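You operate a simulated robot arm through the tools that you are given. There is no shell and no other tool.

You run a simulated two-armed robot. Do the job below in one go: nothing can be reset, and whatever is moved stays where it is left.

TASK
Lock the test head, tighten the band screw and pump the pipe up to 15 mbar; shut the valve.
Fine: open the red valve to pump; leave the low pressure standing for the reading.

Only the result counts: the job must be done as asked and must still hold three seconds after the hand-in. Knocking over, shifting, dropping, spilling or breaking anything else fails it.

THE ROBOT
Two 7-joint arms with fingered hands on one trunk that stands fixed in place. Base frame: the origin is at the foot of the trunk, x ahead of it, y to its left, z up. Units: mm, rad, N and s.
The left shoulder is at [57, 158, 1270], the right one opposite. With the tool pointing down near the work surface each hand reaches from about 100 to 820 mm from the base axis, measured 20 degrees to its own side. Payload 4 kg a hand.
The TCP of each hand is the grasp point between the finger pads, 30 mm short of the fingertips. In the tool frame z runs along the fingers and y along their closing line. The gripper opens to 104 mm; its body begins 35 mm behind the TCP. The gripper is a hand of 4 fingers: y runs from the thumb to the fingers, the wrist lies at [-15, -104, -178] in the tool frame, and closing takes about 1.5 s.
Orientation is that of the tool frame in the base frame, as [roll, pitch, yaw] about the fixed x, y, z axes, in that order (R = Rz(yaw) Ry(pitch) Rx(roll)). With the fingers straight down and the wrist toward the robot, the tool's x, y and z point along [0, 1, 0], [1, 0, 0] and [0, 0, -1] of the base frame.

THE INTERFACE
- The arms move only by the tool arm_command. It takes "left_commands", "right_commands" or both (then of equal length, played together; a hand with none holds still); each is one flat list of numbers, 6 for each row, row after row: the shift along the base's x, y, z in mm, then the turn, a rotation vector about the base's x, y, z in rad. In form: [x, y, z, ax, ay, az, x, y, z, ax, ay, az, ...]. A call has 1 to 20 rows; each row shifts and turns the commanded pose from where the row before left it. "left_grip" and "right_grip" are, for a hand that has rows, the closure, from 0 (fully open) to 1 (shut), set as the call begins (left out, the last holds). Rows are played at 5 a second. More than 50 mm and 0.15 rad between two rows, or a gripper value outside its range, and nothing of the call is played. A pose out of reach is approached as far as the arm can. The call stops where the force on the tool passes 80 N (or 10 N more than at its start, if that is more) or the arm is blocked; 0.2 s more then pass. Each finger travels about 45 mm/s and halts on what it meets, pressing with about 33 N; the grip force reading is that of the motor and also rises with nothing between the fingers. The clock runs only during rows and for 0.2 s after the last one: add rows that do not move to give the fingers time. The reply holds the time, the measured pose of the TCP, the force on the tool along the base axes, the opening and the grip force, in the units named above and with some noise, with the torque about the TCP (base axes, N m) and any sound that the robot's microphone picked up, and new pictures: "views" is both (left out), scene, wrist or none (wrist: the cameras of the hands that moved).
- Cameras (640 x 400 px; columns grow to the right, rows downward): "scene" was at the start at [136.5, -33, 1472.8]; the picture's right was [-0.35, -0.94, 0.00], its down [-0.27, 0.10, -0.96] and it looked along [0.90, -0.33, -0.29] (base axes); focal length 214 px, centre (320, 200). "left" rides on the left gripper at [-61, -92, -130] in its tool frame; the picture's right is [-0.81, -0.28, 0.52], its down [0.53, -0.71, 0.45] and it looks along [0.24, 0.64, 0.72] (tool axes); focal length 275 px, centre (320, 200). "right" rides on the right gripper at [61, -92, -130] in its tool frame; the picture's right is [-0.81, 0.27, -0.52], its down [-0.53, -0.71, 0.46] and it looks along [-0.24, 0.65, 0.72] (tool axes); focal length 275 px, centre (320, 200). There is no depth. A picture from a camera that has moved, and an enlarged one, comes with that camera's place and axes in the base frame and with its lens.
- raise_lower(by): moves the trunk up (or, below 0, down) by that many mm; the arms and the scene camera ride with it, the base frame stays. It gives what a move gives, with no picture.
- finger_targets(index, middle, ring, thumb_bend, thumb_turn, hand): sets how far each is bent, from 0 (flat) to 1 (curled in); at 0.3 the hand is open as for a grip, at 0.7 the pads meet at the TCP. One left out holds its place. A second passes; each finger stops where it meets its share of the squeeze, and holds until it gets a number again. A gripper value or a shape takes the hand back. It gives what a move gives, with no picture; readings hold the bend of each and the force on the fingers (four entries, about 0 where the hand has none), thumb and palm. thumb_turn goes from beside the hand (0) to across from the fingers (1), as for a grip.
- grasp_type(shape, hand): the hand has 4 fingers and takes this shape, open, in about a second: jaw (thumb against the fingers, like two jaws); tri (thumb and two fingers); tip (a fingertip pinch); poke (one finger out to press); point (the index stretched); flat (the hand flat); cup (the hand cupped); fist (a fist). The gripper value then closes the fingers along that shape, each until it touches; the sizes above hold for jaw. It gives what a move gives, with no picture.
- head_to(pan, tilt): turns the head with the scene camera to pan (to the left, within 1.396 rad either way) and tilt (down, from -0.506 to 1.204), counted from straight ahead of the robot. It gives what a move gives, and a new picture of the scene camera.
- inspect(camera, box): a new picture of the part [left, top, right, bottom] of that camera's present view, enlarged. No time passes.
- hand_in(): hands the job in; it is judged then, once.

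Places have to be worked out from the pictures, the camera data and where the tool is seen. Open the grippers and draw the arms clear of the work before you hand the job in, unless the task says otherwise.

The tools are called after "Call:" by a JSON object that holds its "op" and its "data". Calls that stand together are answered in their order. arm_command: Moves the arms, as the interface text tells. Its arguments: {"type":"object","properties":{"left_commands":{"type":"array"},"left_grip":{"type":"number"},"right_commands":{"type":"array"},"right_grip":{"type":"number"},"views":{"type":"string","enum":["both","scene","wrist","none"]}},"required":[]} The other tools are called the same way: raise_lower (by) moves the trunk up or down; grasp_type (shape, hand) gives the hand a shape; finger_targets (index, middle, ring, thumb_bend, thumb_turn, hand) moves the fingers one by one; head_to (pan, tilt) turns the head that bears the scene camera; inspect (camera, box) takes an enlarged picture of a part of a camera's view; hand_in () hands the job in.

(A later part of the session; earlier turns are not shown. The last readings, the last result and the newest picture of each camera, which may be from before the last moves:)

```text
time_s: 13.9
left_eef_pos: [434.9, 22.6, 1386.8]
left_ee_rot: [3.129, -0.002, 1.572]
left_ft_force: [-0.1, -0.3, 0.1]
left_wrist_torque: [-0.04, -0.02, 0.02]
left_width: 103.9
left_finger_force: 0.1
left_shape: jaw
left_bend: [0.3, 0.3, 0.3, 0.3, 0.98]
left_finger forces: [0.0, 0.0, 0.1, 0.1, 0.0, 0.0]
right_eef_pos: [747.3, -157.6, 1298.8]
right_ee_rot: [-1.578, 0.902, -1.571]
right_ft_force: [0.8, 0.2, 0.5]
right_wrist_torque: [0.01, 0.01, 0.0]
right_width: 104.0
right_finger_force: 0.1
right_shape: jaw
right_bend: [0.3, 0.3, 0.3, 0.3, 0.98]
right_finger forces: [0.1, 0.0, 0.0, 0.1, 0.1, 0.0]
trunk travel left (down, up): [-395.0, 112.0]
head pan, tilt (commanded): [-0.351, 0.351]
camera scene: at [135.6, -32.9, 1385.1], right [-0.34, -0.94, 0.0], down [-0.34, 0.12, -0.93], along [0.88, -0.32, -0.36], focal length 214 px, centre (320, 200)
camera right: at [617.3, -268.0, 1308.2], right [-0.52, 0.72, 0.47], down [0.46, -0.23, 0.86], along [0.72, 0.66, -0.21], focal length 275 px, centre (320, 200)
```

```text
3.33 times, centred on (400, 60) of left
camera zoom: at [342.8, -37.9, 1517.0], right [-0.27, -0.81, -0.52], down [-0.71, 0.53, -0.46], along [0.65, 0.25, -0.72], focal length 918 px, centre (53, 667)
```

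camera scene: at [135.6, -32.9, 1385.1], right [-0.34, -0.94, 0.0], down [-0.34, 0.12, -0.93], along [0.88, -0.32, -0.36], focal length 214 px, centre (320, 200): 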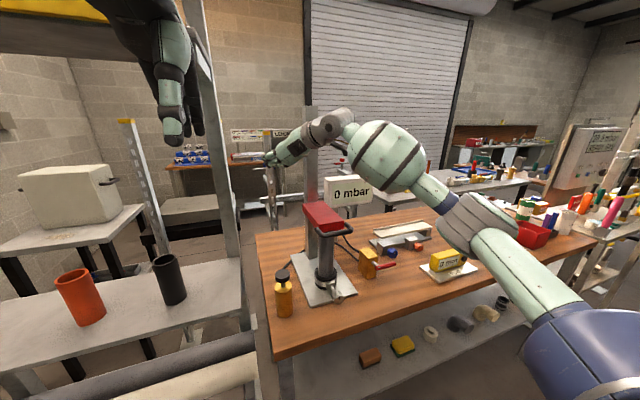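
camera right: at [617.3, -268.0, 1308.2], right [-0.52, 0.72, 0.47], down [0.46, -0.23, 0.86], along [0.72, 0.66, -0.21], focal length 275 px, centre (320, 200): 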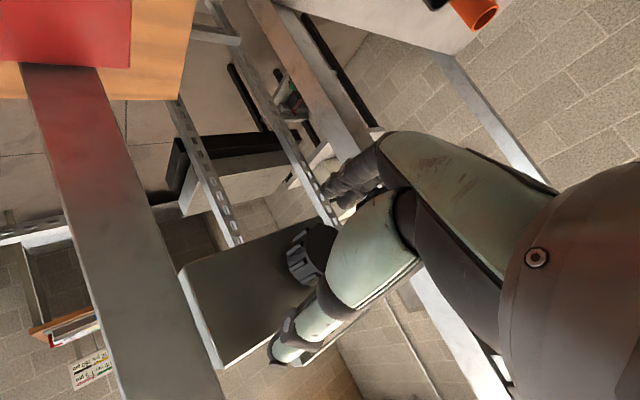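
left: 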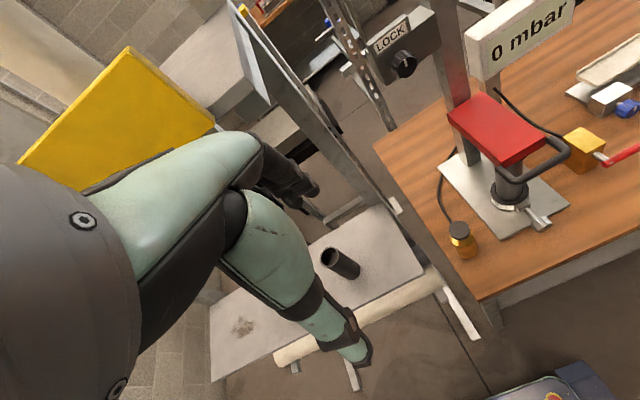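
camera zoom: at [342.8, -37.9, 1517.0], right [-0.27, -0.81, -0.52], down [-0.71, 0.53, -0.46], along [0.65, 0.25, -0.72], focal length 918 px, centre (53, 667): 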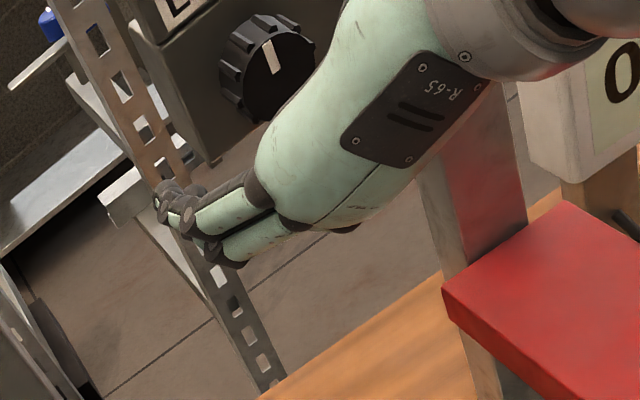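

The open hand surrounds the knob without contact. I close the grip with waiting rows.

Call:
{"op": "arm_command", "data": {"right_commands": [0, 0, 0, 0, 0, 0, 0, 0, 0, 0, 0, 0, 0, 0, 0, 0, 0, 0, 0, 0, 0, 0, 0, 0, 0, 0, 0, 0, 0, 0, 0, 0, 0, 0, 0, 0, 0, 0, 0, 0, 0, 0], "right_grip": 1, "views": "both"}}

Call:
{"op": "inspect", "data": {"camera": "left", "box": [320, 0, 480, 120]}}

Call:
{"op": "inspect", "data": {"camera": "right", "box": [220, 120, 440, 380]}}

```text
time_s: 15.6
left_eef_pos: [436.5, 23.6, 1387.8]
left_ee_rot: [3.13, -0.002, 1.572]
left_ft_force: [-0.3, 1.0, 0.4]
left_wrist_torque: [-0.04, 0.02, 0.0]
left_width: 103.8
left_finger_force: 0.0
left_shape: jaw
left_bend: [0.3, 0.3, 0.3, 0.3, 0.98]
left_finger forces: [0.1, 0.0, 0.0, 0.0, 0.1, 0.1]
right_eef_pos: [748.2, -157.8, 1298.5]
right_ee_rot: [-1.578, 0.903, -1.573]
right_ft_force: [0.7, -1.8, 3.2]
right_wrist_torque: [0.03, 0.0, -0.03]
right_width: 27.3
right_finger_force: 33.1
right_shape: jaw
right_bend: [0.74, 0.55, 0.6, 0.74, 1.0]
right_finger forces: [14.9, 9.9, 0.0, 0.1, 29.2, 0.0]
trunk travel left (down, up): [-395.0, 112.0]
head pan, tilt (commanded): [-0.351, 0.351]
camera scene: at [135.7, -33.1, 1385.1], right [-0.34, -0.94, 0.0], down [-0.34, 0.12, -0.93], along [0.88, -0.32, -0.36], focal length 214 px, centre (320, 200)
camera right: at [617.3, -268.7, 1308.5], right [-0.52, 0.72, 0.47], down [0.46, -0.23, 0.86], along [0.72, 0.66, -0.21], focal length 275 px, centre (320, 200)
```

scene: 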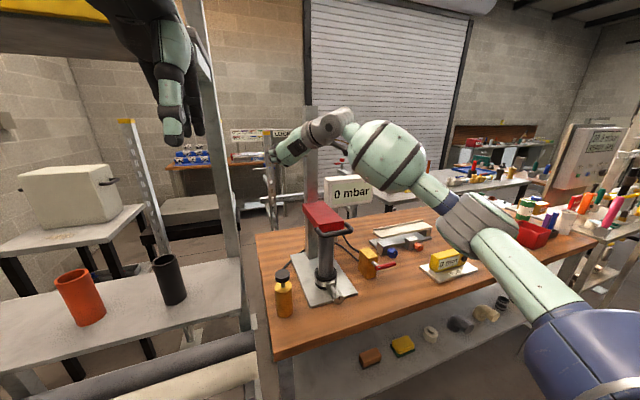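
right: 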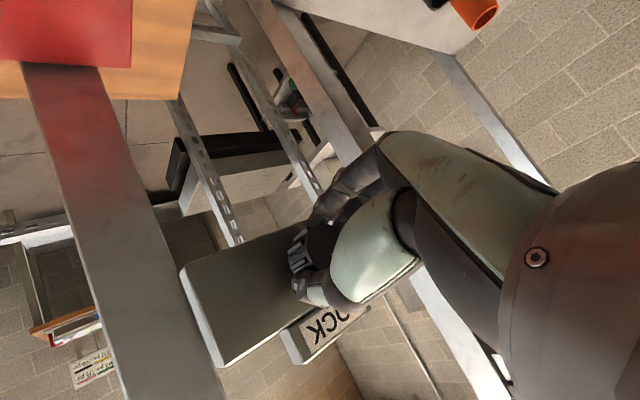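

```text
3.33 times, centred on (400, 60) of left
camera zoom: at [343.0, -38.1, 1516.9], right [-0.27, -0.81, -0.52], down [-0.71, 0.53, -0.46], along [0.65, 0.25, -0.72], focal length 918 px, centre (53, 667)
```

zoom: 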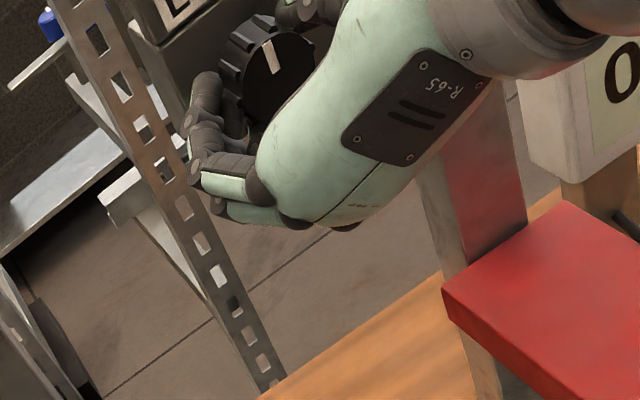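

```text
1.54 times, centred on (330, 250) of right
camera zoom: at [617.3, -268.7, 1308.5], right [-0.52, 0.72, 0.47], down [0.46, -0.23, 0.86], along [0.72, 0.66, -0.21], focal length 424 px, centre (305, 123)
```

zoom: 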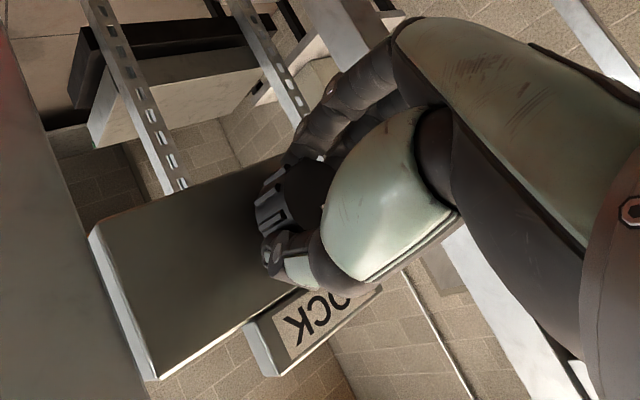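

The knob is gripped by index, middle and thumb. I turn clockwise (+x rotation) in small steps and watch torque and the mark.

Call:
{"op": "arm_command", "data": {"right_commands": [0, 0, 0, 0.08, 0, 0, 0, 0, 0, 0.08, 0, 0, 0, 0, 0, 0.08, 0, 0, 0, 0, 0, 0.08, 0, 0, 0, 0, 0, 0.08, 0, 0, 0, 0, 0, 0, 0, 0], "views": "none"}}

Call:
{"op": "inspect", "data": {"camera": "left", "box": [320, 0, 480, 120]}}

```text
time_s: 16.9
left_eef_pos: [434.7, 23.9, 1388.2]
left_ee_rot: [3.129, -0.002, 1.571]
left_ft_force: [0.6, -0.1, -0.3]
left_wrist_torque: [-0.02, 0.03, 0.04]
left_width: 104.1
left_finger_force: 0.1
left_shape: jaw
left_bend: [0.3, 0.3, 0.3, 0.3, 0.98]
left_finger forces: [0.1, 0.1, 0.0, 0.1, 0.1, 0.0]
right_eef_pos: [747.8, -157.9, 1299.0]
right_ee_rot: [-1.585, 1.304, -1.579]
right_ft_force: [-2.3, -1.5, -2.1]
right_wrist_torque: [-0.03, 0.06, -0.03]
right_width: 27.4
right_finger_force: 32.8
right_shape: jaw
right_bend: [0.74, 0.55, 0.6, 0.75, 1.0]
right_finger forces: [17.5, 10.2, 0.1, 0.0, 29.2, 0.0]
trunk travel left (down, up): [-395.0, 112.0]
head pan, tilt (commanded): [-0.351, 0.351]
```

```text
3.33 times, centred on (400, 60) of left
camera zoom: at [342.7, -38.3, 1517.0], right [-0.27, -0.81, -0.52], down [-0.71, 0.53, -0.46], along [0.65, 0.25, -0.72], focal length 918 px, centre (53, 667)
```

zoom: 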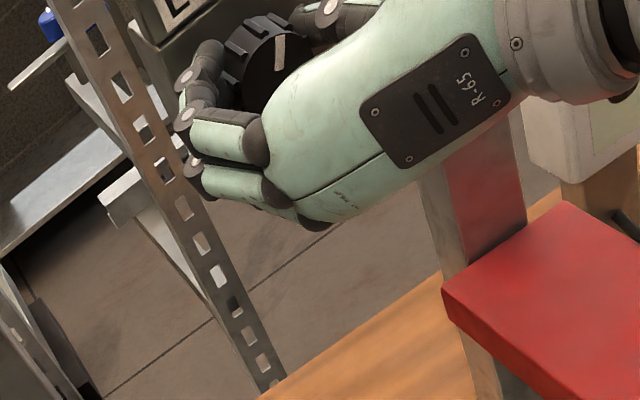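

The mark turns with the hand clockwise. I continue turning.

Call:
{"op": "arm_command", "data": {"right_commands": [0, 0, 0, 0.09, 0, 0, 0, 0, 0, 0.09, 0, 0, 0, 0, 0, 0.09, 0, 0, 0, 0, 0, 0.09, 0, 0, 0, 0, 0, 0.09, 0, 0, 0, 0, 0, 0.09, 0, 0, 0, 0, 0, 0, 0, 0], "views": "none"}}

Call:
{"op": "inspect", "data": {"camera": "left", "box": [320, 0, 480, 120]}}

```text
time_s: 18.6
left_eef_pos: [433.6, 24.0, 1388.3]
left_ee_rot: [3.13, -0.003, 1.572]
left_ft_force: [-0.2, 0.8, 0.5]
left_wrist_torque: [0.0, 0.03, -0.02]
left_width: 103.8
left_finger_force: 0.0
left_shape: jaw
left_bend: [0.3, 0.3, 0.3, 0.3, 0.98]
left_finger forces: [0.0, 0.1, 0.0, 0.0, 0.0, 0.1]
right_eef_pos: [748.2, -156.2, 1298.5]
right_ee_rot: [1.57, 1.297, 1.577]
right_ft_force: [-5.7, 2.8, -6.9]
right_wrist_torque: [-0.06, 0.13, 0.17]
right_width: 27.8
right_finger_force: 32.7
right_shape: jaw
right_bend: [0.74, 0.56, 0.6, 0.75, 1.0]
right_finger forces: [20.7, 9.8, 0.1, 0.0, 29.3, 0.1]
trunk travel left (down, up): [-395.0, 112.0]
head pan, tilt (commanded): [-0.351, 0.351]
```

```text
3.33 times, centred on (400, 60) of left
camera zoom: at [342.4, -37.1, 1517.1], right [-0.27, -0.81, -0.52], down [-0.71, 0.53, -0.46], along [0.65, 0.24, -0.72], focal length 918 px, centre (53, 667)
```

zoom: 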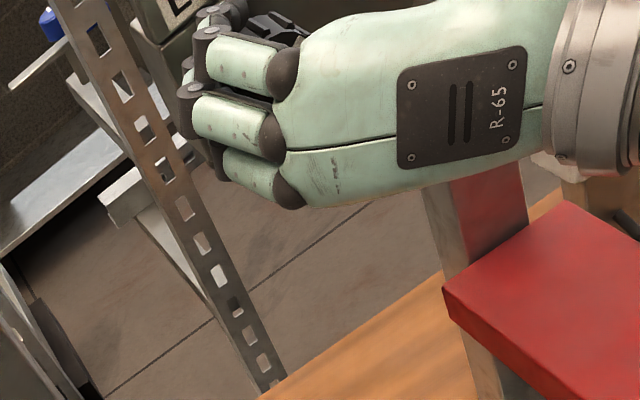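

Turned ~0.94 rad with low torque. I continue toward 90° and look for a stop.

Call:
{"op": "arm_command", "data": {"right_commands": [0, 0, 0, 0.09, 0, 0, 0, 0, 0, 0.09, 0, 0, 0, 0, 0, 0.09, 0, 0, 0, 0, 0, 0.09, 0, 0, 0, 0, 0, 0.09, 0, 0, 0, 0, 0, 0.09, 0, 0, 0, 0, 0, 0.09, 0, 0, 0, 0, 0, 0, 0, 0], "views": "wrist"}}

Call:
{"op": "inspect", "data": {"camera": "left", "box": [320, 0, 480, 120]}}

```text
time_s: 20.4
left_eef_pos: [435.6, 24.9, 1387.8]
left_ee_rot: [3.128, 0.0, 1.571]
left_ft_force: [0.3, 0.2, 0.2]
left_wrist_torque: [0.01, -0.01, 0.02]
left_width: 104.0
left_finger_force: 0.0
left_shape: jaw
left_bend: [0.3, 0.3, 0.3, 0.3, 0.98]
left_finger forces: [0.0, 0.0, 0.0, 0.0, 0.1, 0.1]
right_eef_pos: [748.2, -156.4, 1298.8]
right_ee_rot: [1.565, 0.668, 1.571]
right_ft_force: [-3.2, 6.1, -3.0]
right_wrist_torque: [0.02, -0.04, 0.22]
right_width: 27.9
right_finger_force: 33.3
right_shape: jaw
right_bend: [0.74, 0.56, 0.6, 0.76, 0.99]
right_finger forces: [20.8, 9.9, 0.0, 0.0, 29.0, 0.0]
trunk travel left (down, up): [-395.0, 112.0]
head pan, tilt (commanded): [-0.351, 0.351]
camera right: at [617.8, -166.1, 1188.2], right [-0.52, -0.47, 0.72], down [0.46, -0.86, -0.23], along [0.72, 0.21, 0.66], focal length 275 px, centre (320, 200)
```

right: 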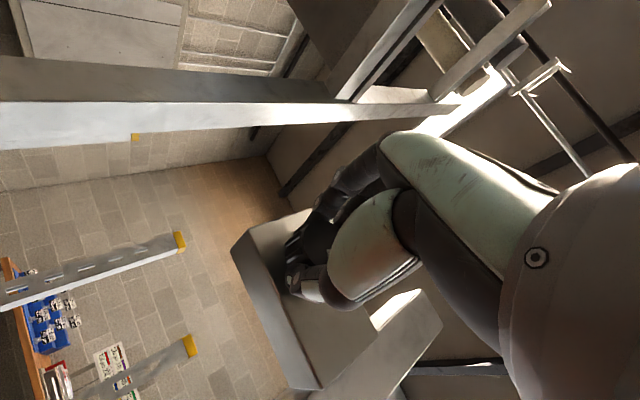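

```text
3.33 times, centred on (400, 60) of left
camera zoom: at [342.8, -36.0, 1517.0], right [-0.27, -0.81, -0.52], down [-0.71, 0.53, -0.46], along [0.65, 0.24, -0.72], focal length 918 px, centre (53, 667)
```

zoom: 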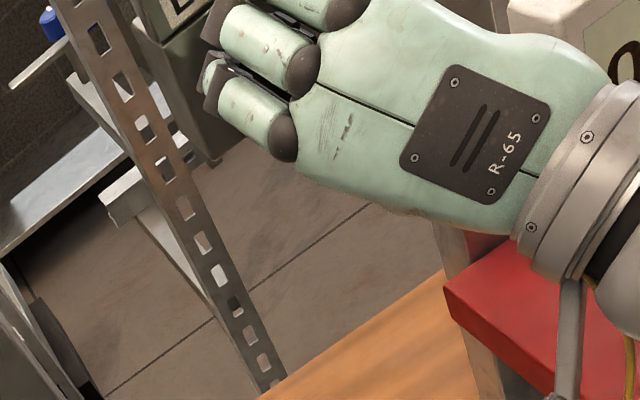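

Turned 90° with no stop yet (torque about x ≈ 0). I continue a bit further watching for resistance.

Call:
{"op": "arm_command", "data": {"right_commands": [0, 0, 0, 0.06, 0, 0, 0, 0, 0, 0.06, 0, 0, 0, 0, 0, 0.06, 0, 0, 0, 0, 0, 0.06, 0, 0, 0, 0, 0, 0.06, 0, 0, 0, 0, 0, 0, 0, 0], "views": "both"}}

Call:
{"op": "inspect", "data": {"camera": "scene", "box": [250, 100, 350, 180]}}

Call:
{"op": "inspect", "data": {"camera": "right", "box": [220, 190, 380, 330]}}

```text
time_s: 21.8
left_eef_pos: [435.6, 26.2, 1387.2]
left_ee_rot: [3.128, 0.0, 1.571]
left_ft_force: [-0.1, 0.7, -0.4]
left_wrist_torque: [0.01, 0.02, 0.02]
left_width: 103.9
left_finger_force: 0.0
left_shape: jaw
left_bend: [0.3, 0.3, 0.3, 0.3, 0.98]
left_finger forces: [0.1, 0.0, 0.1, 0.0, 0.0, 0.0]
right_eef_pos: [747.3, -154.9, 1298.3]
right_ee_rot: [1.565, 0.367, 1.57]
right_ft_force: [-2.6, 6.0, -4.5]
right_wrist_torque: [0.0, -0.05, 0.15]
right_width: 27.4
right_finger_force: 33.3
right_shape: jaw
right_bend: [0.74, 0.56, 0.6, 0.76, 0.99]
right_finger forces: [19.7, 9.4, 0.0, 0.0, 30.4, 0.0]
trunk travel left (down, up): [-395.0, 112.0]
head pan, tilt (commanded): [-0.351, 0.351]
camera scene: at [135.7, -31.3, 1385.1], right [-0.34, -0.94, 0.01], down [-0.34, 0.12, -0.93], along [0.88, -0.32, -0.36], focal length 214 px, centre (320, 200)
camera right: at [617.7, -132.6, 1190.2], right [-0.52, -0.66, 0.55], down [0.46, -0.75, -0.47], along [0.72, 0.01, 0.69], focal length 275 px, centre (320, 200)
```

scene: 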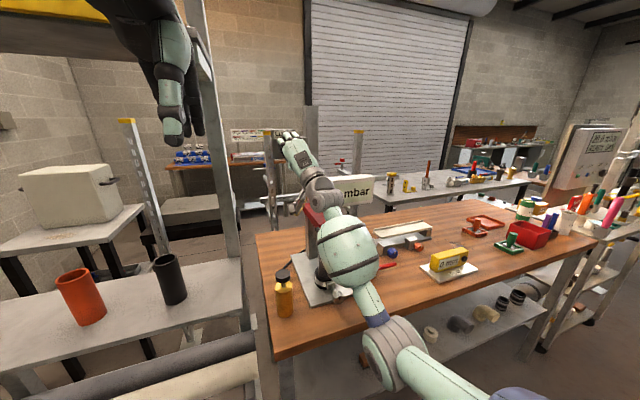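
right: 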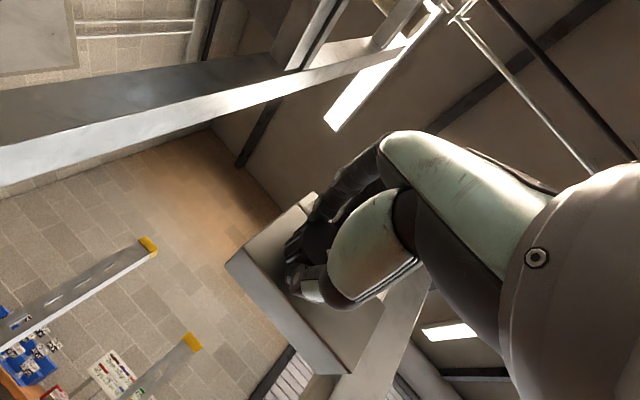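

```text
5.00 times, centred on (300, 140) of scene
camera zoom: at [135.7, -31.3, 1385.1], right [-0.34, -0.94, 0.01], down [-0.34, 0.12, -0.93], along [0.88, -0.32, -0.36], focal length 1072 px, centre (420, 500)
```

zoom: 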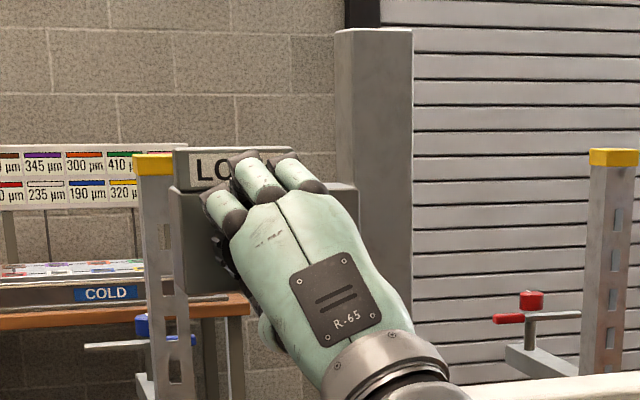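

```text
2.86 times, centred on (300, 260) of right
camera zoom: at [617.7, -132.6, 1190.2], right [-0.52, -0.66, 0.55], down [0.46, -0.75, -0.47], along [0.72, 0.01, 0.69], focal length 786 px, centre (377, 29)
```

zoom: 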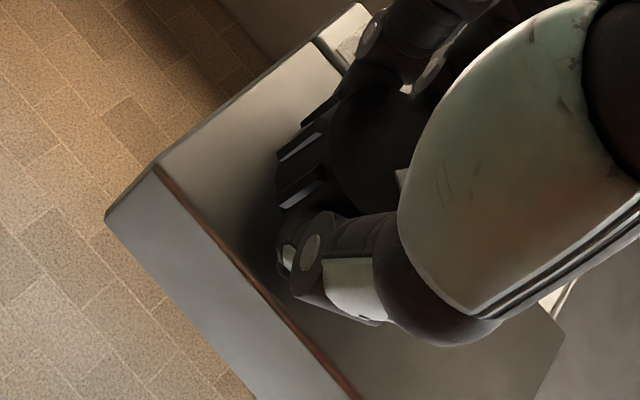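

No stop at 107°. Before turning further I check where the forearm is relative to the red head and handle from the left camera.

Call:
{"op": "inspect", "data": {"camera": "left", "box": [320, 0, 640, 200]}}

Call:
{"op": "inspect", "data": {"camera": "scene", "box": [250, 120, 430, 320]}}

```text
2.00 times, centred on (480, 100) of left
camera zoom: at [343.0, -36.1, 1517.0], right [-0.27, -0.81, -0.52], down [-0.71, 0.53, -0.46], along [0.65, 0.24, -0.72], focal length 551 px, centre (0, 400)
```

zoom: 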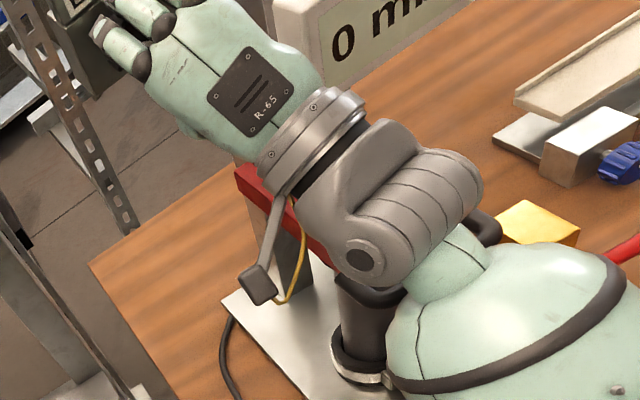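

```text
2.00 times, centred on (340, 220) of scene
camera zoom: at [135.7, -31.3, 1385.1], right [-0.34, -0.94, 0.01], down [-0.34, 0.12, -0.93], along [0.88, -0.32, -0.36], focal length 429 px, centre (280, 160)
```

zoom: 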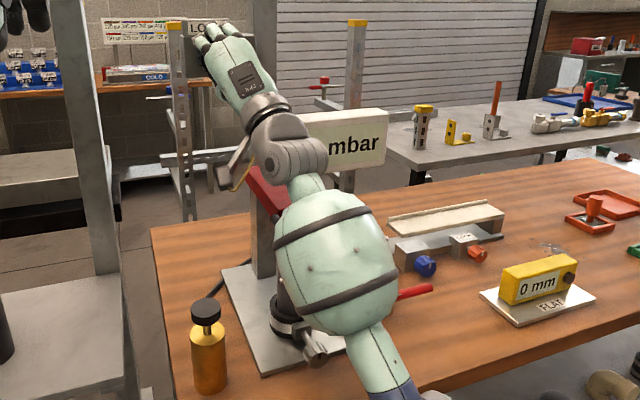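

The forearm bulb is only ~25 mm from the handle, so I won't roll further this way. I release the knob and back off to see the mark.

Call:
{"op": "arm_command", "data": {"right_commands": [0, 0, 0, 0, 0, 0, 0, 0, 0, 0, 0, 0, 0, 0, 0, 0, 0, 0, 0, 0, 0, 0, 0, 0, 0, 0, 0, 0, 0, 0, 0, 0, 0, 0, 0, 0, -15, 0, 0, 0, 0, 0, -20, 0, 0, 0, 0, 0, -30, 0, 0, 0, 0, 0, -30, 0, 0, 0, 0, 0, -30, -10, 0, 0, 0, 0, -30, -30, 0, 0, 0, 0, -30, -30, 0, 0, 0, 0], "right_grip": 0, "views": "both"}}

Call:
{"op": "inspect", "data": {"camera": "scene", "box": [250, 100, 350, 180]}}

Call:
{"op": "inspect", "data": {"camera": "left", "box": [320, 0, 480, 120]}}

```text
time_s: 24.6
left_eef_pos: [434.0, 23.0, 1388.6]
left_ee_rot: [3.127, -0.002, 1.572]
left_ft_force: [-0.1, 0.1, -0.6]
left_wrist_torque: [0.03, -0.02, 0.03]
left_width: 103.9
left_finger_force: 0.2
left_shape: jaw
left_bend: [0.3, 0.3, 0.3, 0.3, 0.98]
left_finger forces: [0.0, 0.1, 0.0, 0.0, 0.0, 0.0]
right_eef_pos: [560.4, -227.9, 1298.3]
right_ee_rot: [1.565, 0.367, 1.572]
right_ft_force: [0.0, 0.5, -0.4]
right_wrist_torque: [0.02, -0.02, -0.03]
right_width: 103.8
right_finger_force: 0.0
right_shape: jaw
right_bend: [0.3, 0.3, 0.3, 0.3, 0.98]
right_finger forces: [0.0, 0.0, 0.0, 0.1, 0.1, 0.0]
trunk travel left (down, up): [-395.0, 112.0]
head pan, tilt (commanded): [-0.351, 0.351]
camera scene: at [134.2, -33.9, 1385.2], right [-0.34, -0.94, 0.0], down [-0.33, 0.12, -0.93], along [0.88, -0.32, -0.35], focal length 214 px, centre (320, 200)
camera right: at [430.3, -204.5, 1190.3], right [-0.52, -0.66, 0.55], down [0.46, -0.75, -0.47], along [0.72, 0.01, 0.69], focal length 275 px, centre (320, 200)
```

scene: 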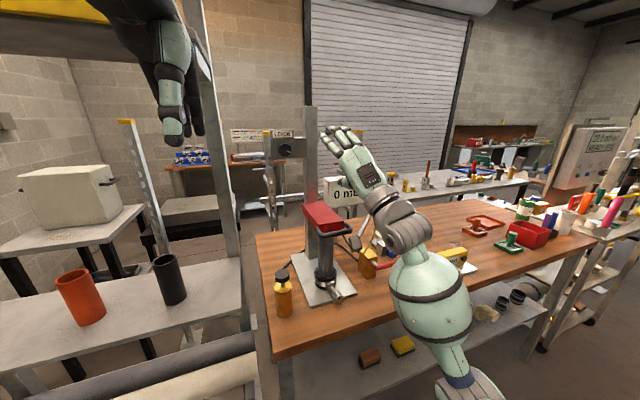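
right: 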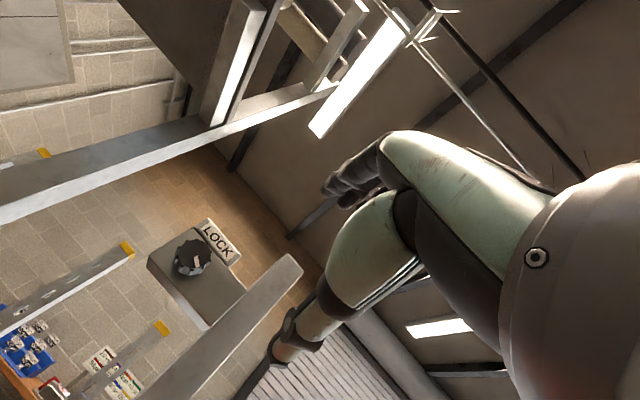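

```text
5.00 times, centred on (300, 140) of scene
camera zoom: at [134.2, -33.9, 1385.2], right [-0.34, -0.94, 0.0], down [-0.33, 0.12, -0.93], along [0.88, -0.32, -0.35], focal length 1072 px, centre (420, 500)
```

zoom: 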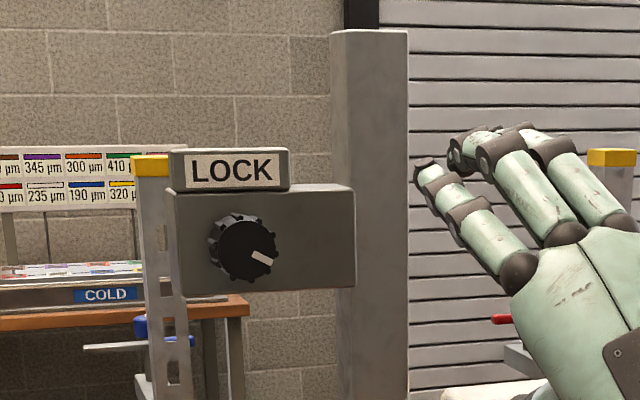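

```text
3.33 times, centred on (400, 60) of left
camera zoom: at [341.4, -39.0, 1517.3], right [-0.27, -0.81, -0.52], down [-0.71, 0.53, -0.46], along [0.65, 0.25, -0.71], focal length 918 px, centre (53, 667)
```

zoom: 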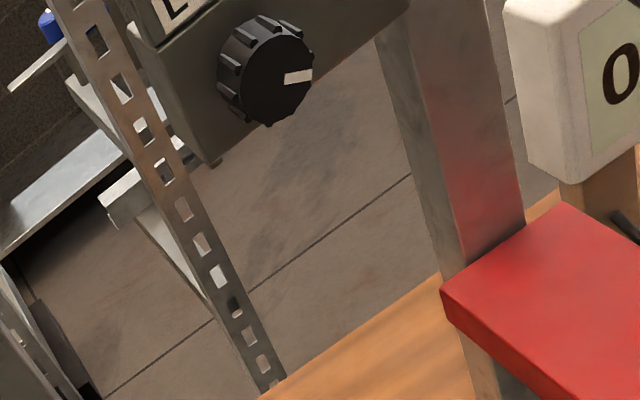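

The mark moved from 12 o'clock to about 3:30 and there's no hard stop yet. I'll regrip and keep turning clockwise until a stop is felt: first roll the hand back counter-clockwise in free space in front of the knob.

Call:
{"op": "arm_command", "data": {"right_commands": [10, 5, 0, -0.144, 0, 0, 10, 5, 0, -0.144, 0, 0, 10, 5, 0, -0.144, 0, 0, 10, 5, 0, -0.144, 0, 0, 10, 5, 0, -0.144, 0, 0, 10, 5, 0, -0.144, 0, 0, 10, 5, 0, -0.144, 0, 0, 10, 6, 0, -0.144, 0, 0, 10, 6, 0, -0.144, 0, 0, 10, 6, 0, -0.144, 0, 0, 10, 6, 0, -0.144, 0, 0, 10, 6, 0, -0.144, 0, 0, 10, 6, 0, -0.144, 0, 0, 0, 0, 0, 0, 0, 0], "views": "wrist"}}

```text
time_s: 27.6
left_eef_pos: [434.9, 23.2, 1387.9]
left_ee_rot: [3.13, -0.004, 1.571]
left_ft_force: [0.4, 0.6, -1.8]
left_wrist_torque: [0.03, -0.02, 0.01]
left_width: 103.8
left_finger_force: 0.0
left_shape: jaw
left_bend: [0.3, 0.3, 0.3, 0.3, 0.98]
left_finger forces: [0.1, 0.0, 0.0, 0.1, 0.0, 0.1]
right_eef_pos: [692.4, -157.1, 1298.5]
right_ee_rot: [-1.581, 0.898, -1.575]
right_ft_force: [-0.2, -0.8, 0.0]
right_wrist_torque: [0.01, -0.01, 0.0]
right_width: 103.7
right_finger_force: 0.1
right_shape: jaw
right_bend: [0.3, 0.3, 0.3, 0.3, 0.98]
right_finger forces: [0.0, 0.0, 0.0, 0.0, 0.0, 0.0]
trunk travel left (down, up): [-395.0, 112.0]
head pan, tilt (commanded): [-0.351, 0.351]
camera right: at [561.9, -267.6, 1309.0], right [-0.52, 0.72, 0.47], down [0.46, -0.23, 0.86], along [0.72, 0.66, -0.21], focal length 275 px, centre (320, 200)
```

right: 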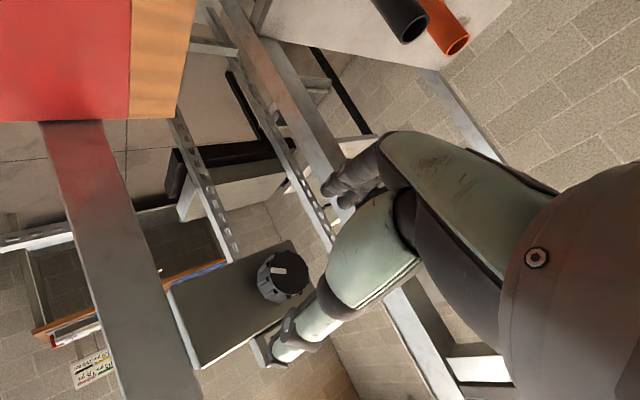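

The pose matches the earlier pre-grasp. I advance, then close.

Call:
{"op": "arm_command", "data": {"right_commands": [15, 0, 0, 0, 0, 0, 15, 0, 0, 0, 0, 0, 14, 0, 0, 0, 0, 0, 12, 0, 0, 0, 0, 0, 0, 0, 0, 0, 0, 0], "views": "none"}}

Call:
{"op": "arm_command", "data": {"right_commands": [0, 0, 0, 0, 0, 0, 0, 0, 0, 0, 0, 0, 0, 0, 0, 0, 0, 0, 0, 0, 0, 0, 0, 0, 0, 0, 0, 0, 0, 0, 0, 0, 0, 0, 0, 0, 0, 0, 0, 0, 0, 0], "right_grip": 1, "views": "none"}}

Call:
{"op": "arm_command", "data": {"right_commands": [0, 0, 0, 0.08, 0, 0, 0, 0, 0, 0.08, 0, 0, 0, 0, 0, 0.08, 0, 0, 0, 0, 0, 0.08, 0, 0, 0, 0, 0, 0.08, 0, 0, 0, 0, 0, 0, 0, 0], "views": "none"}}

Call:
{"op": "inspect", "data": {"camera": "left", "box": [320, 0, 480, 120]}}

```text
time_s: 28.8
left_eef_pos: [434.8, 24.7, 1388.5]
left_ee_rot: [3.129, 0.0, 1.57]
left_ft_force: [-0.1, 0.1, -1.1]
left_wrist_torque: [0.0, 0.0, 0.0]
left_width: 103.9
left_finger_force: 0.0
left_shape: jaw
left_bend: [0.3, 0.3, 0.3, 0.3, 0.98]
left_finger forces: [0.1, 0.0, 0.1, 0.0, 0.0, 0.0]
right_eef_pos: [749.3, -155.5, 1298.0]
right_ee_rot: [-1.578, 0.901, -1.573]
right_ft_force: [0.3, 1.0, -0.2]
right_wrist_torque: [0.0, 0.0, 0.01]
right_width: 103.6
right_finger_force: 0.1
right_shape: jaw
right_bend: [0.3, 0.3, 0.3, 0.3, 0.98]
right_finger forces: [0.0, 0.0, 0.0, 0.1, 0.0, 0.0]
trunk travel left (down, up): [-395.0, 112.0]
head pan, tilt (commanded): [-0.351, 0.351]
```

```text
time_s: 30.4
left_eef_pos: [434.7, 24.1, 1387.5]
left_ee_rot: [3.128, 0.0, 1.57]
left_ft_force: [0.2, 0.6, -0.2]
left_wrist_torque: [-0.03, -0.05, 0.01]
left_width: 103.8
left_finger_force: 0.0
left_shape: jaw
left_bend: [0.3, 0.3, 0.3, 0.3, 0.98]
left_finger forces: [0.0, 0.0, 0.0, 0.1, 0.0, 0.0]
right_eef_pos: [750.1, -157.6, 1299.2]
right_ee_rot: [-1.577, 0.901, -1.573]
right_ft_force: [0.7, -1.9, 2.2]
right_wrist_torque: [0.02, 0.0, -0.05]
right_width: 27.8
right_finger_force: 33.1
right_shape: jaw
right_bend: [0.74, 0.56, 0.61, 0.74, 1.0]
right_finger forces: [16.3, 9.6, 0.1, 0.1, 28.9, 0.0]
trunk travel left (down, up): [-395.0, 112.0]
head pan, tilt (commanded): [-0.351, 0.351]
```

```text
time_s: 31.8
left_eef_pos: [435.2, 22.3, 1388.3]
left_ee_rot: [3.128, -0.003, 1.571]
left_ft_force: [0.7, 0.2, -0.3]
left_wrist_torque: [0.0, 0.02, 0.05]
left_width: 104.0
left_finger_force: 0.1
left_shape: jaw
left_bend: [0.3, 0.3, 0.3, 0.3, 0.98]
left_finger forces: [0.1, 0.1, 0.1, 0.0, 0.0, 0.0]
right_eef_pos: [749.3, -156.3, 1296.5]
right_ee_rot: [-1.6, 1.302, -1.593]
right_ft_force: [-4.7, -6.2, -11.6]
right_wrist_torque: [-0.28, 0.34, 0.06]
right_width: 27.1
right_finger_force: 33.0
right_shape: jaw
right_bend: [0.74, 0.55, 0.61, 0.74, 1.0]
right_finger forces: [20.4, 12.6, 0.0, 0.0, 30.7, 0.0]
trunk travel left (down, up): [-395.0, 112.0]
head pan, tilt (commanded): [-0.351, 0.351]
```

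```text
3.33 times, centred on (400, 60) of left
camera zoom: at [344.0, -39.5, 1516.6], right [-0.27, -0.81, -0.52], down [-0.71, 0.53, -0.46], along [0.65, 0.25, -0.72], focal length 918 px, centre (53, 667)
```

zoom: 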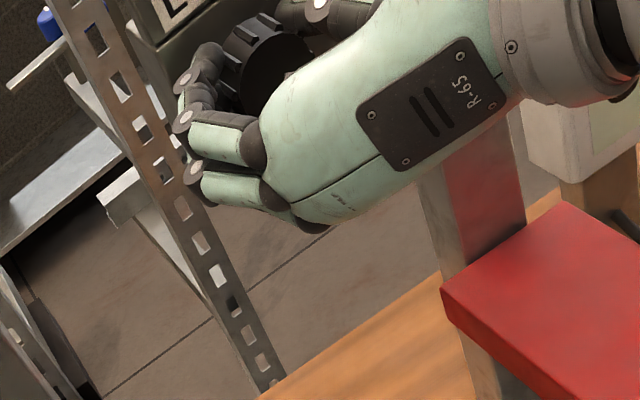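

Resistance has risen (torque about x -0.28 N m, side forces ~12 N), suggesting a stop. I turn a little more to confirm.

Call:
{"op": "arm_command", "data": {"right_commands": [0, 0, 0, 0.06, 0, 0, 0, 0, 0, 0.06, 0, 0, 0, 0, 0, 0, 0, 0], "views": "wrist"}}

Call:
{"op": "inspect", "data": {"camera": "left", "box": [340, 0, 440, 70]}}

Call:
{"op": "inspect", "data": {"camera": "right", "box": [220, 190, 380, 330]}}

```text
time_s: 32.5
left_eef_pos: [437.0, 22.2, 1386.4]
left_ee_rot: [3.128, -0.002, 1.572]
left_ft_force: [0.2, 0.0, -0.2]
left_wrist_torque: [-0.04, 0.01, 0.0]
left_width: 103.7
left_finger_force: 0.1
left_shape: jaw
left_bend: [0.3, 0.3, 0.3, 0.3, 0.98]
left_finger forces: [0.0, 0.0, 0.0, 0.0, 0.0, 0.0]
right_eef_pos: [750.0, -156.4, 1295.8]
right_ee_rot: [-1.612, 1.421, -1.607]
right_ft_force: [-5.0, -5.3, -16.5]
right_wrist_torque: [-0.32, 0.45, 0.08]
right_width: 26.6
right_finger_force: 32.8
right_shape: jaw
right_bend: [0.74, 0.55, 0.61, 0.74, 1.0]
right_finger forces: [24.7, 10.4, 0.1, 0.1, 28.2, 0.0]
trunk travel left (down, up): [-395.0, 112.0]
head pan, tilt (commanded): [-0.351, 0.351]
camera right: at [620.1, -258.2, 1250.4], right [-0.51, 0.39, 0.76], down [0.46, -0.62, 0.63], along [0.72, 0.68, 0.14], focal length 275 px, centre (320, 200)
```

right: 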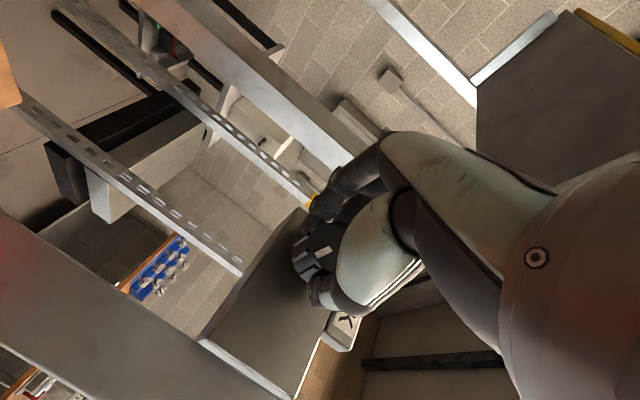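

```text
5.71 times, centred on (390, 35) of left
camera zoom: at [344.4, -39.3, 1516.5], right [-0.27, -0.81, -0.52], down [-0.71, 0.53, -0.46], along [0.65, 0.25, -0.72], focal length 1573 px, centre (-80, 1143)
```

zoom: 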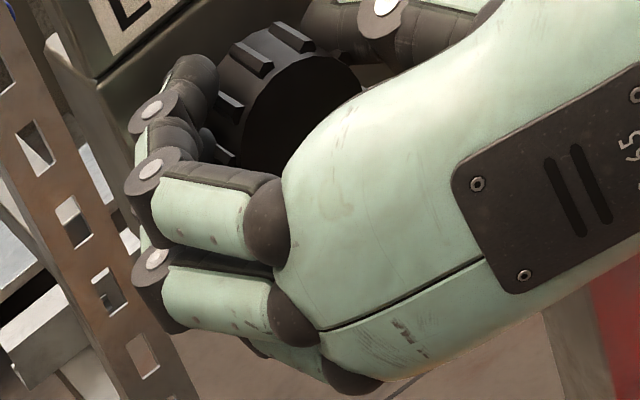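

```text
2.86 times, centred on (300, 260) of right
camera zoom: at [620.1, -258.2, 1250.4], right [-0.51, 0.39, 0.76], down [0.46, -0.62, 0.63], along [0.72, 0.68, 0.14], focal length 786 px, centre (377, 29)
```

zoom: 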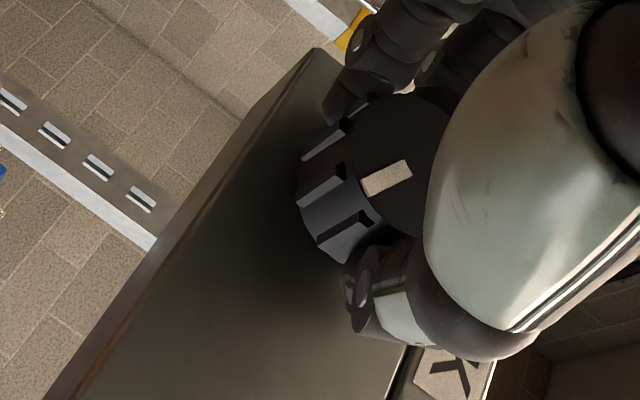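

The mark now sits at ~113° and stays while the hand slips with ~0.3 N m – a firm stop, so the head lock is tightened. I release and back off.

Call:
{"op": "arm_command", "data": {"right_commands": [0, 0, 0, 0, 0, 0, 0, 0, 0, 0, 0, 0, 0, 0, 0, 0, 0, 0, 0, 0, 0, 0, 0, 0, 0, 0, 0, 0, 0, 0, 0, 0, 0, 0, 0, 0, -15, 0, 0, 0, 0, 0, -20, 0, 0, 0, 0, 0, -30, 0, 0, 0, 0, 0, -40, 0, 0, 0, 0, 0, -40, -10, 0, 0, 0, 0, -40, -20, 0, 0, 0, 0, -35, -30, 0, 0, 0, 0, 0, 0, 0, 0, 0, 0], "right_grip": 0, "views": "both"}}

Call:
{"op": "inspect", "data": {"camera": "scene", "box": [250, 100, 350, 180]}}

```text
time_s: 35.5
left_eef_pos: [435.7, 24.4, 1386.9]
left_ee_rot: [3.13, -0.001, 1.571]
left_ft_force: [0.3, -0.1, 0.7]
left_wrist_torque: [-0.03, -0.02, 0.02]
left_width: 103.7
left_finger_force: 0.1
left_shape: jaw
left_bend: [0.3, 0.3, 0.3, 0.3, 0.98]
left_finger forces: [0.1, 0.0, 0.1, 0.0, 0.1, 0.1]
right_eef_pos: [527.4, -215.5, 1298.9]
right_ee_rot: [-1.589, 1.421, -1.582]
right_ft_force: [-0.1, 0.2, 1.2]
right_wrist_torque: [0.04, -0.02, -0.01]
right_width: 103.5
right_finger_force: 0.1
right_shape: jaw
right_bend: [0.3, 0.3, 0.3, 0.3, 0.98]
right_finger forces: [0.1, 0.0, 0.1, 0.0, 0.1, 0.0]
trunk travel left (down, up): [-395.0, 112.0]
head pan, tilt (commanded): [-0.351, 0.351]
camera scene: at [136.5, -31.7, 1385.0], right [-0.34, -0.94, 0.01], down [-0.34, 0.12, -0.93], along [0.88, -0.32, -0.36], focal length 214 px, centre (320, 200)
camera right: at [397.7, -315.9, 1252.8], right [-0.52, 0.39, 0.76], down [0.46, -0.62, 0.63], along [0.72, 0.68, 0.14], focal length 275 px, centre (320, 200)
```

scene: 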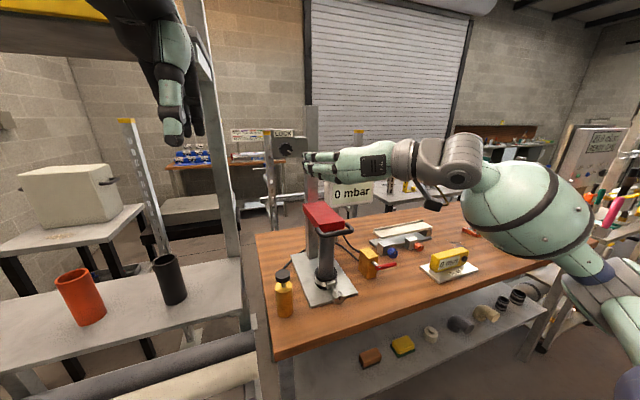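
right: 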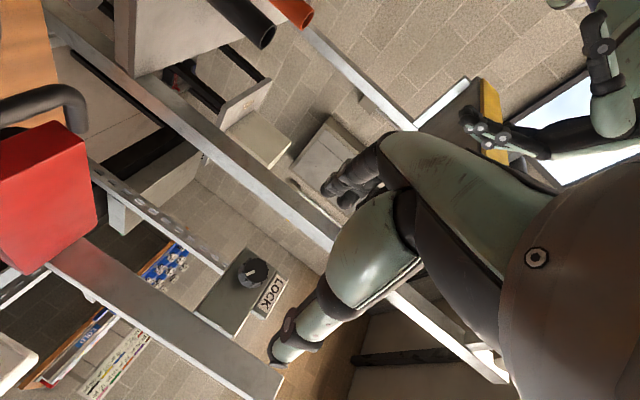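

```text
5.00 times, centred on (300, 140) of scene
camera zoom: at [136.5, -31.7, 1385.0], right [-0.34, -0.94, 0.01], down [-0.34, 0.12, -0.93], along [0.88, -0.32, -0.36], focal length 1072 px, centre (420, 500)
```

zoom: 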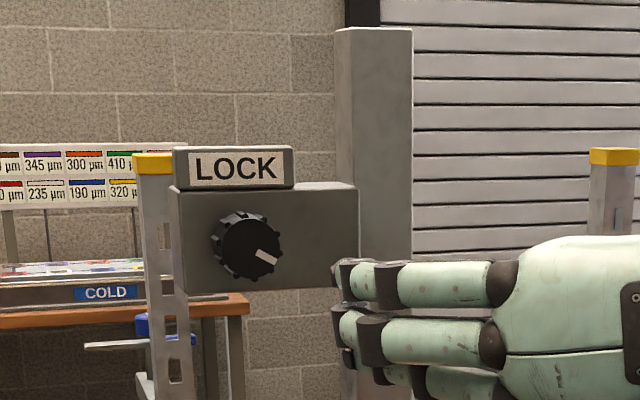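

LOCK mark holds at ~113°, done. Next the band screw: I bring the right hand down in front of the knob, rotating it to point steeply down-forward with fingers left/thumb right.

Call:
{"op": "arm_command", "data": {"right_commands": [-15, 0, -20, -0.15, 0, 0, -10, 0, -35, 0, 0.13, 0, -5, 0, -35, 0, 0.13, 0, 0, 0, -35, 0, 0.13, 0, 0, 0, -35, 0, 0.13, 0, 0, 0, -35, 0, 0.13, 0, 0, 0, -35, 0, 0.13, 0, 0, 0, -35, 0, 0.13, 0, 0, 0, -35, 0, 0.13, 0, 0, 0, 0, 0, 0, 0], "views": "both"}}

```text
time_s: 37.8
left_eef_pos: [434.3, 24.2, 1388.2]
left_ee_rot: [3.127, -0.001, 1.569]
left_ft_force: [-0.8, -0.4, -0.2]
left_wrist_torque: [-0.01, -0.02, 0.0]
left_width: 104.2
left_finger_force: 0.2
left_shape: jaw
left_bend: [0.3, 0.3, 0.3, 0.3, 0.98]
left_finger forces: [0.0, 0.0, 0.0, 0.0, 0.0, 0.0]
right_eef_pos: [497.4, -214.6, 999.6]
right_ee_rot: [-2.977, 0.501, -2.795]
right_ft_force: [-0.6, -0.8, -0.3]
right_wrist_torque: [-0.01, 0.01, 0.02]
right_width: 103.8
right_finger_force: 0.0
right_shape: jaw
right_bend: [0.3, 0.3, 0.3, 0.3, 0.98]
right_finger forces: [0.0, 0.0, 0.1, 0.1, 0.1, 0.1]
trunk travel left (down, up): [-395.0, 112.0]
head pan, tilt (commanded): [-0.351, 0.351]
camera scene: at [134.9, -32.5, 1385.2], right [-0.34, -0.94, 0.0], down [-0.34, 0.12, -0.93], along [0.88, -0.32, -0.36], focal length 214 px, centre (320, 200)
camera right: at [405.0, -321.7, 1095.4], right [0.34, 0.5, 0.8], down [0.85, -0.52, -0.04], along [0.4, 0.69, -0.6], focal length 275 px, centre (320, 200)
```

scene: 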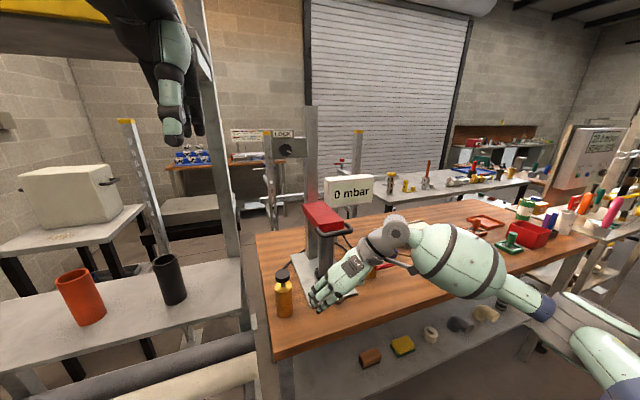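
right: 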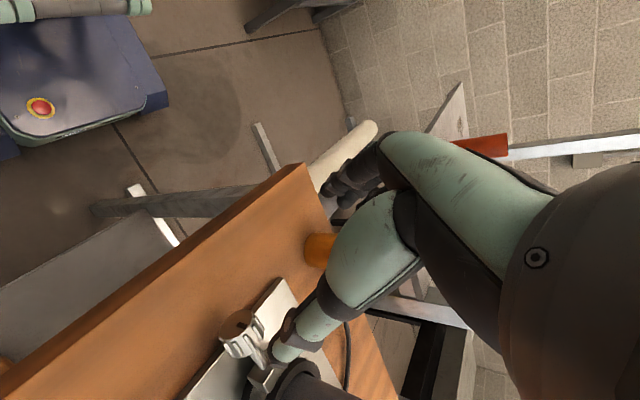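

The knob is visible below the thumb. I zoom in with both cameras to refine its position.

Call:
{"op": "inspect", "data": {"camera": "right", "box": [170, 260, 370, 400]}}

Call:
{"op": "inspect", "data": {"camera": "scene", "box": [280, 230, 380, 320]}}

Call:
{"op": "inspect", "data": {"camera": "left", "box": [400, 0, 640, 220]}}

```text
2.86 times, centred on (270, 330) of right
camera zoom: at [405.0, -321.7, 1095.4], right [0.34, 0.5, 0.8], down [0.85, -0.52, -0.04], along [0.4, 0.69, -0.6], focal length 786 px, centre (463, -171)
```

zoom: 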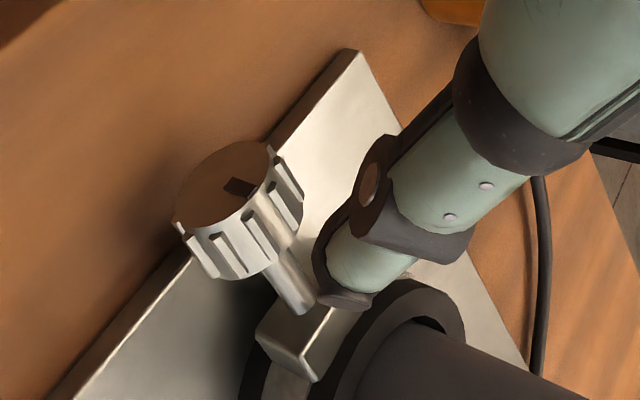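

```text
4.44 times, centred on (330, 275) of scene
camera zoom: at [134.9, -32.5, 1385.2], right [-0.34, -0.94, 0.0], down [-0.34, 0.12, -0.93], along [0.88, -0.32, -0.36], focal length 953 px, centre (276, -133)
```

zoom: 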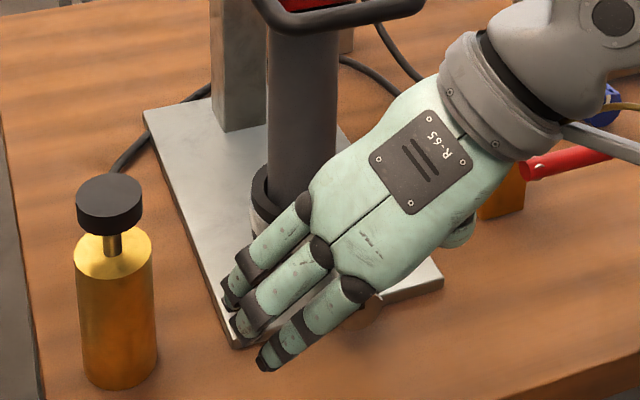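

```text
1.82 times, centred on (520, 110) of left
camera zoom: at [342.2, -37.5, 1517.1], right [-0.27, -0.81, -0.52], down [-0.71, 0.53, -0.46], along [0.65, 0.24, -0.72], focal length 500 px, centre (-44, 364)
```

zoom: 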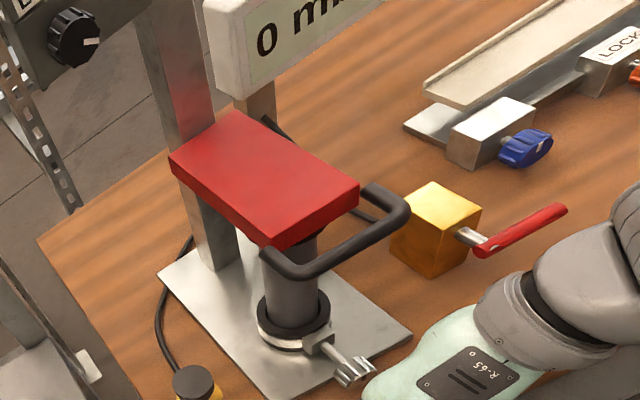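

Knob face confirmed at ≈(565,-251,895). I fix the twist, roll the hand to a start angle of about -30° about the knob axis, and narrow the opening so the fingertips will clear the bench.

Call:
{"op": "arm_command", "data": {"right_commands": [0, 0, 0, 0.075, 0, -0.13, 0, 0, 0, 0.075, 0, -0.13, 8, 0, -8, -0.13, 0, 0, 10, 0, -10, -0.13, 0, 0, 10, 0, -12, -0.13, 0, 0, 10, -1, -13, -0.13, 0, 0, 0, 0, 0, 0, 0, 0], "right_grip": 0.25, "views": "both"}}

Call:
{"op": "inspect", "data": {"camera": "right", "box": [170, 200, 390, 400]}}

Call:
{"op": "inspect", "data": {"camera": "left", "box": [400, 0, 640, 220]}}

```text
time_s: 39.4
left_eef_pos: [434.1, 22.9, 1388.0]
left_ee_rot: [3.13, -0.001, 1.57]
left_ft_force: [0.4, 0.1, -0.3]
left_wrist_torque: [0.0, -0.02, 0.01]
left_width: 104.1
left_finger_force: 0.1
left_shape: jaw
left_bend: [0.3, 0.3, 0.3, 0.3, 0.98]
left_finger forces: [0.1, 0.0, 0.0, 0.0, 0.0, 0.0]
right_eef_pos: [535.6, -216.5, 955.7]
right_ee_rot: [-2.558, 0.452, -2.86]
right_ft_force: [0.5, 0.2, 0.4]
right_wrist_torque: [-0.01, 0.0, -0.01]
right_width: 78.1
right_finger_force: 0.1
right_shape: jaw
right_bend: [0.27, 0.35, 0.33, 0.54, 0.99]
right_finger forces: [0.0, 0.0, 0.0, 0.0, 0.1, 0.0]
trunk travel left (down, up): [-395.0, 112.0]
head pan, tilt (commanded): [-0.351, 0.351]
camera scene: at [135.2, -33.2, 1385.1], right [-0.34, -0.94, 0.0], down [-0.34, 0.12, -0.93], along [0.88, -0.32, -0.36], focal length 214 px, centre (320, 200)
camera right: at [417.0, -256.7, 1073.0], right [0.44, 0.66, 0.61], down [0.69, -0.68, 0.24], along [0.57, 0.31, -0.76], focal length 275 px, centre (320, 200)
```

scene: 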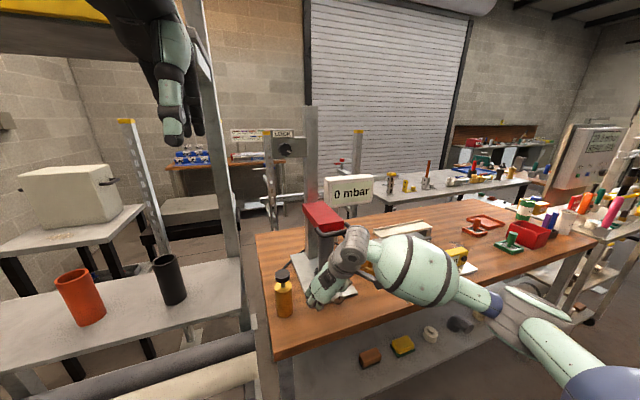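
right: 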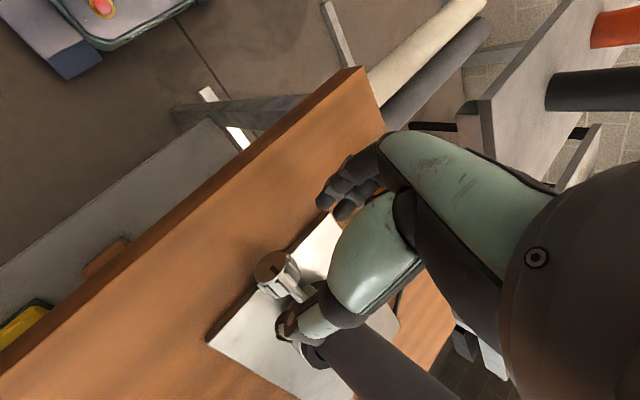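

```text
2.00 times, centred on (280, 300) of right
camera zoom: at [417.0, -256.7, 1073.0], right [0.44, 0.66, 0.61], down [0.69, -0.68, 0.24], along [0.57, 0.31, -0.76], focal length 551 px, centre (400, 0)
```

zoom: 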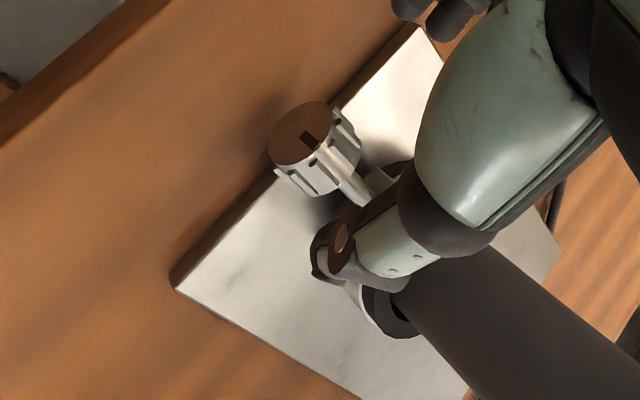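

```text
1.82 times, centred on (520, 110) of left
camera zoom: at [342.5, -38.2, 1517.0], right [-0.27, -0.81, -0.52], down [-0.71, 0.53, -0.46], along [0.65, 0.25, -0.72], focal length 500 px, centre (-44, 364)
```

zoom: 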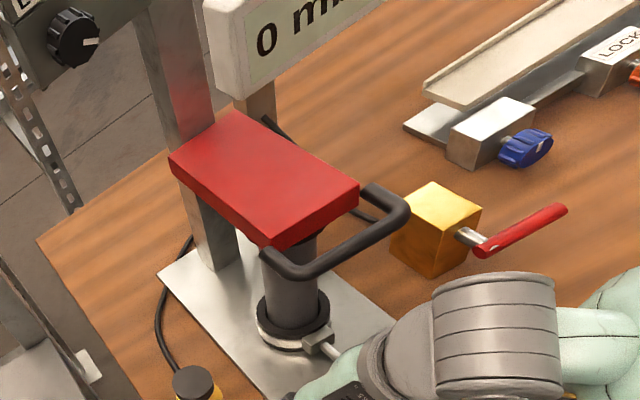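

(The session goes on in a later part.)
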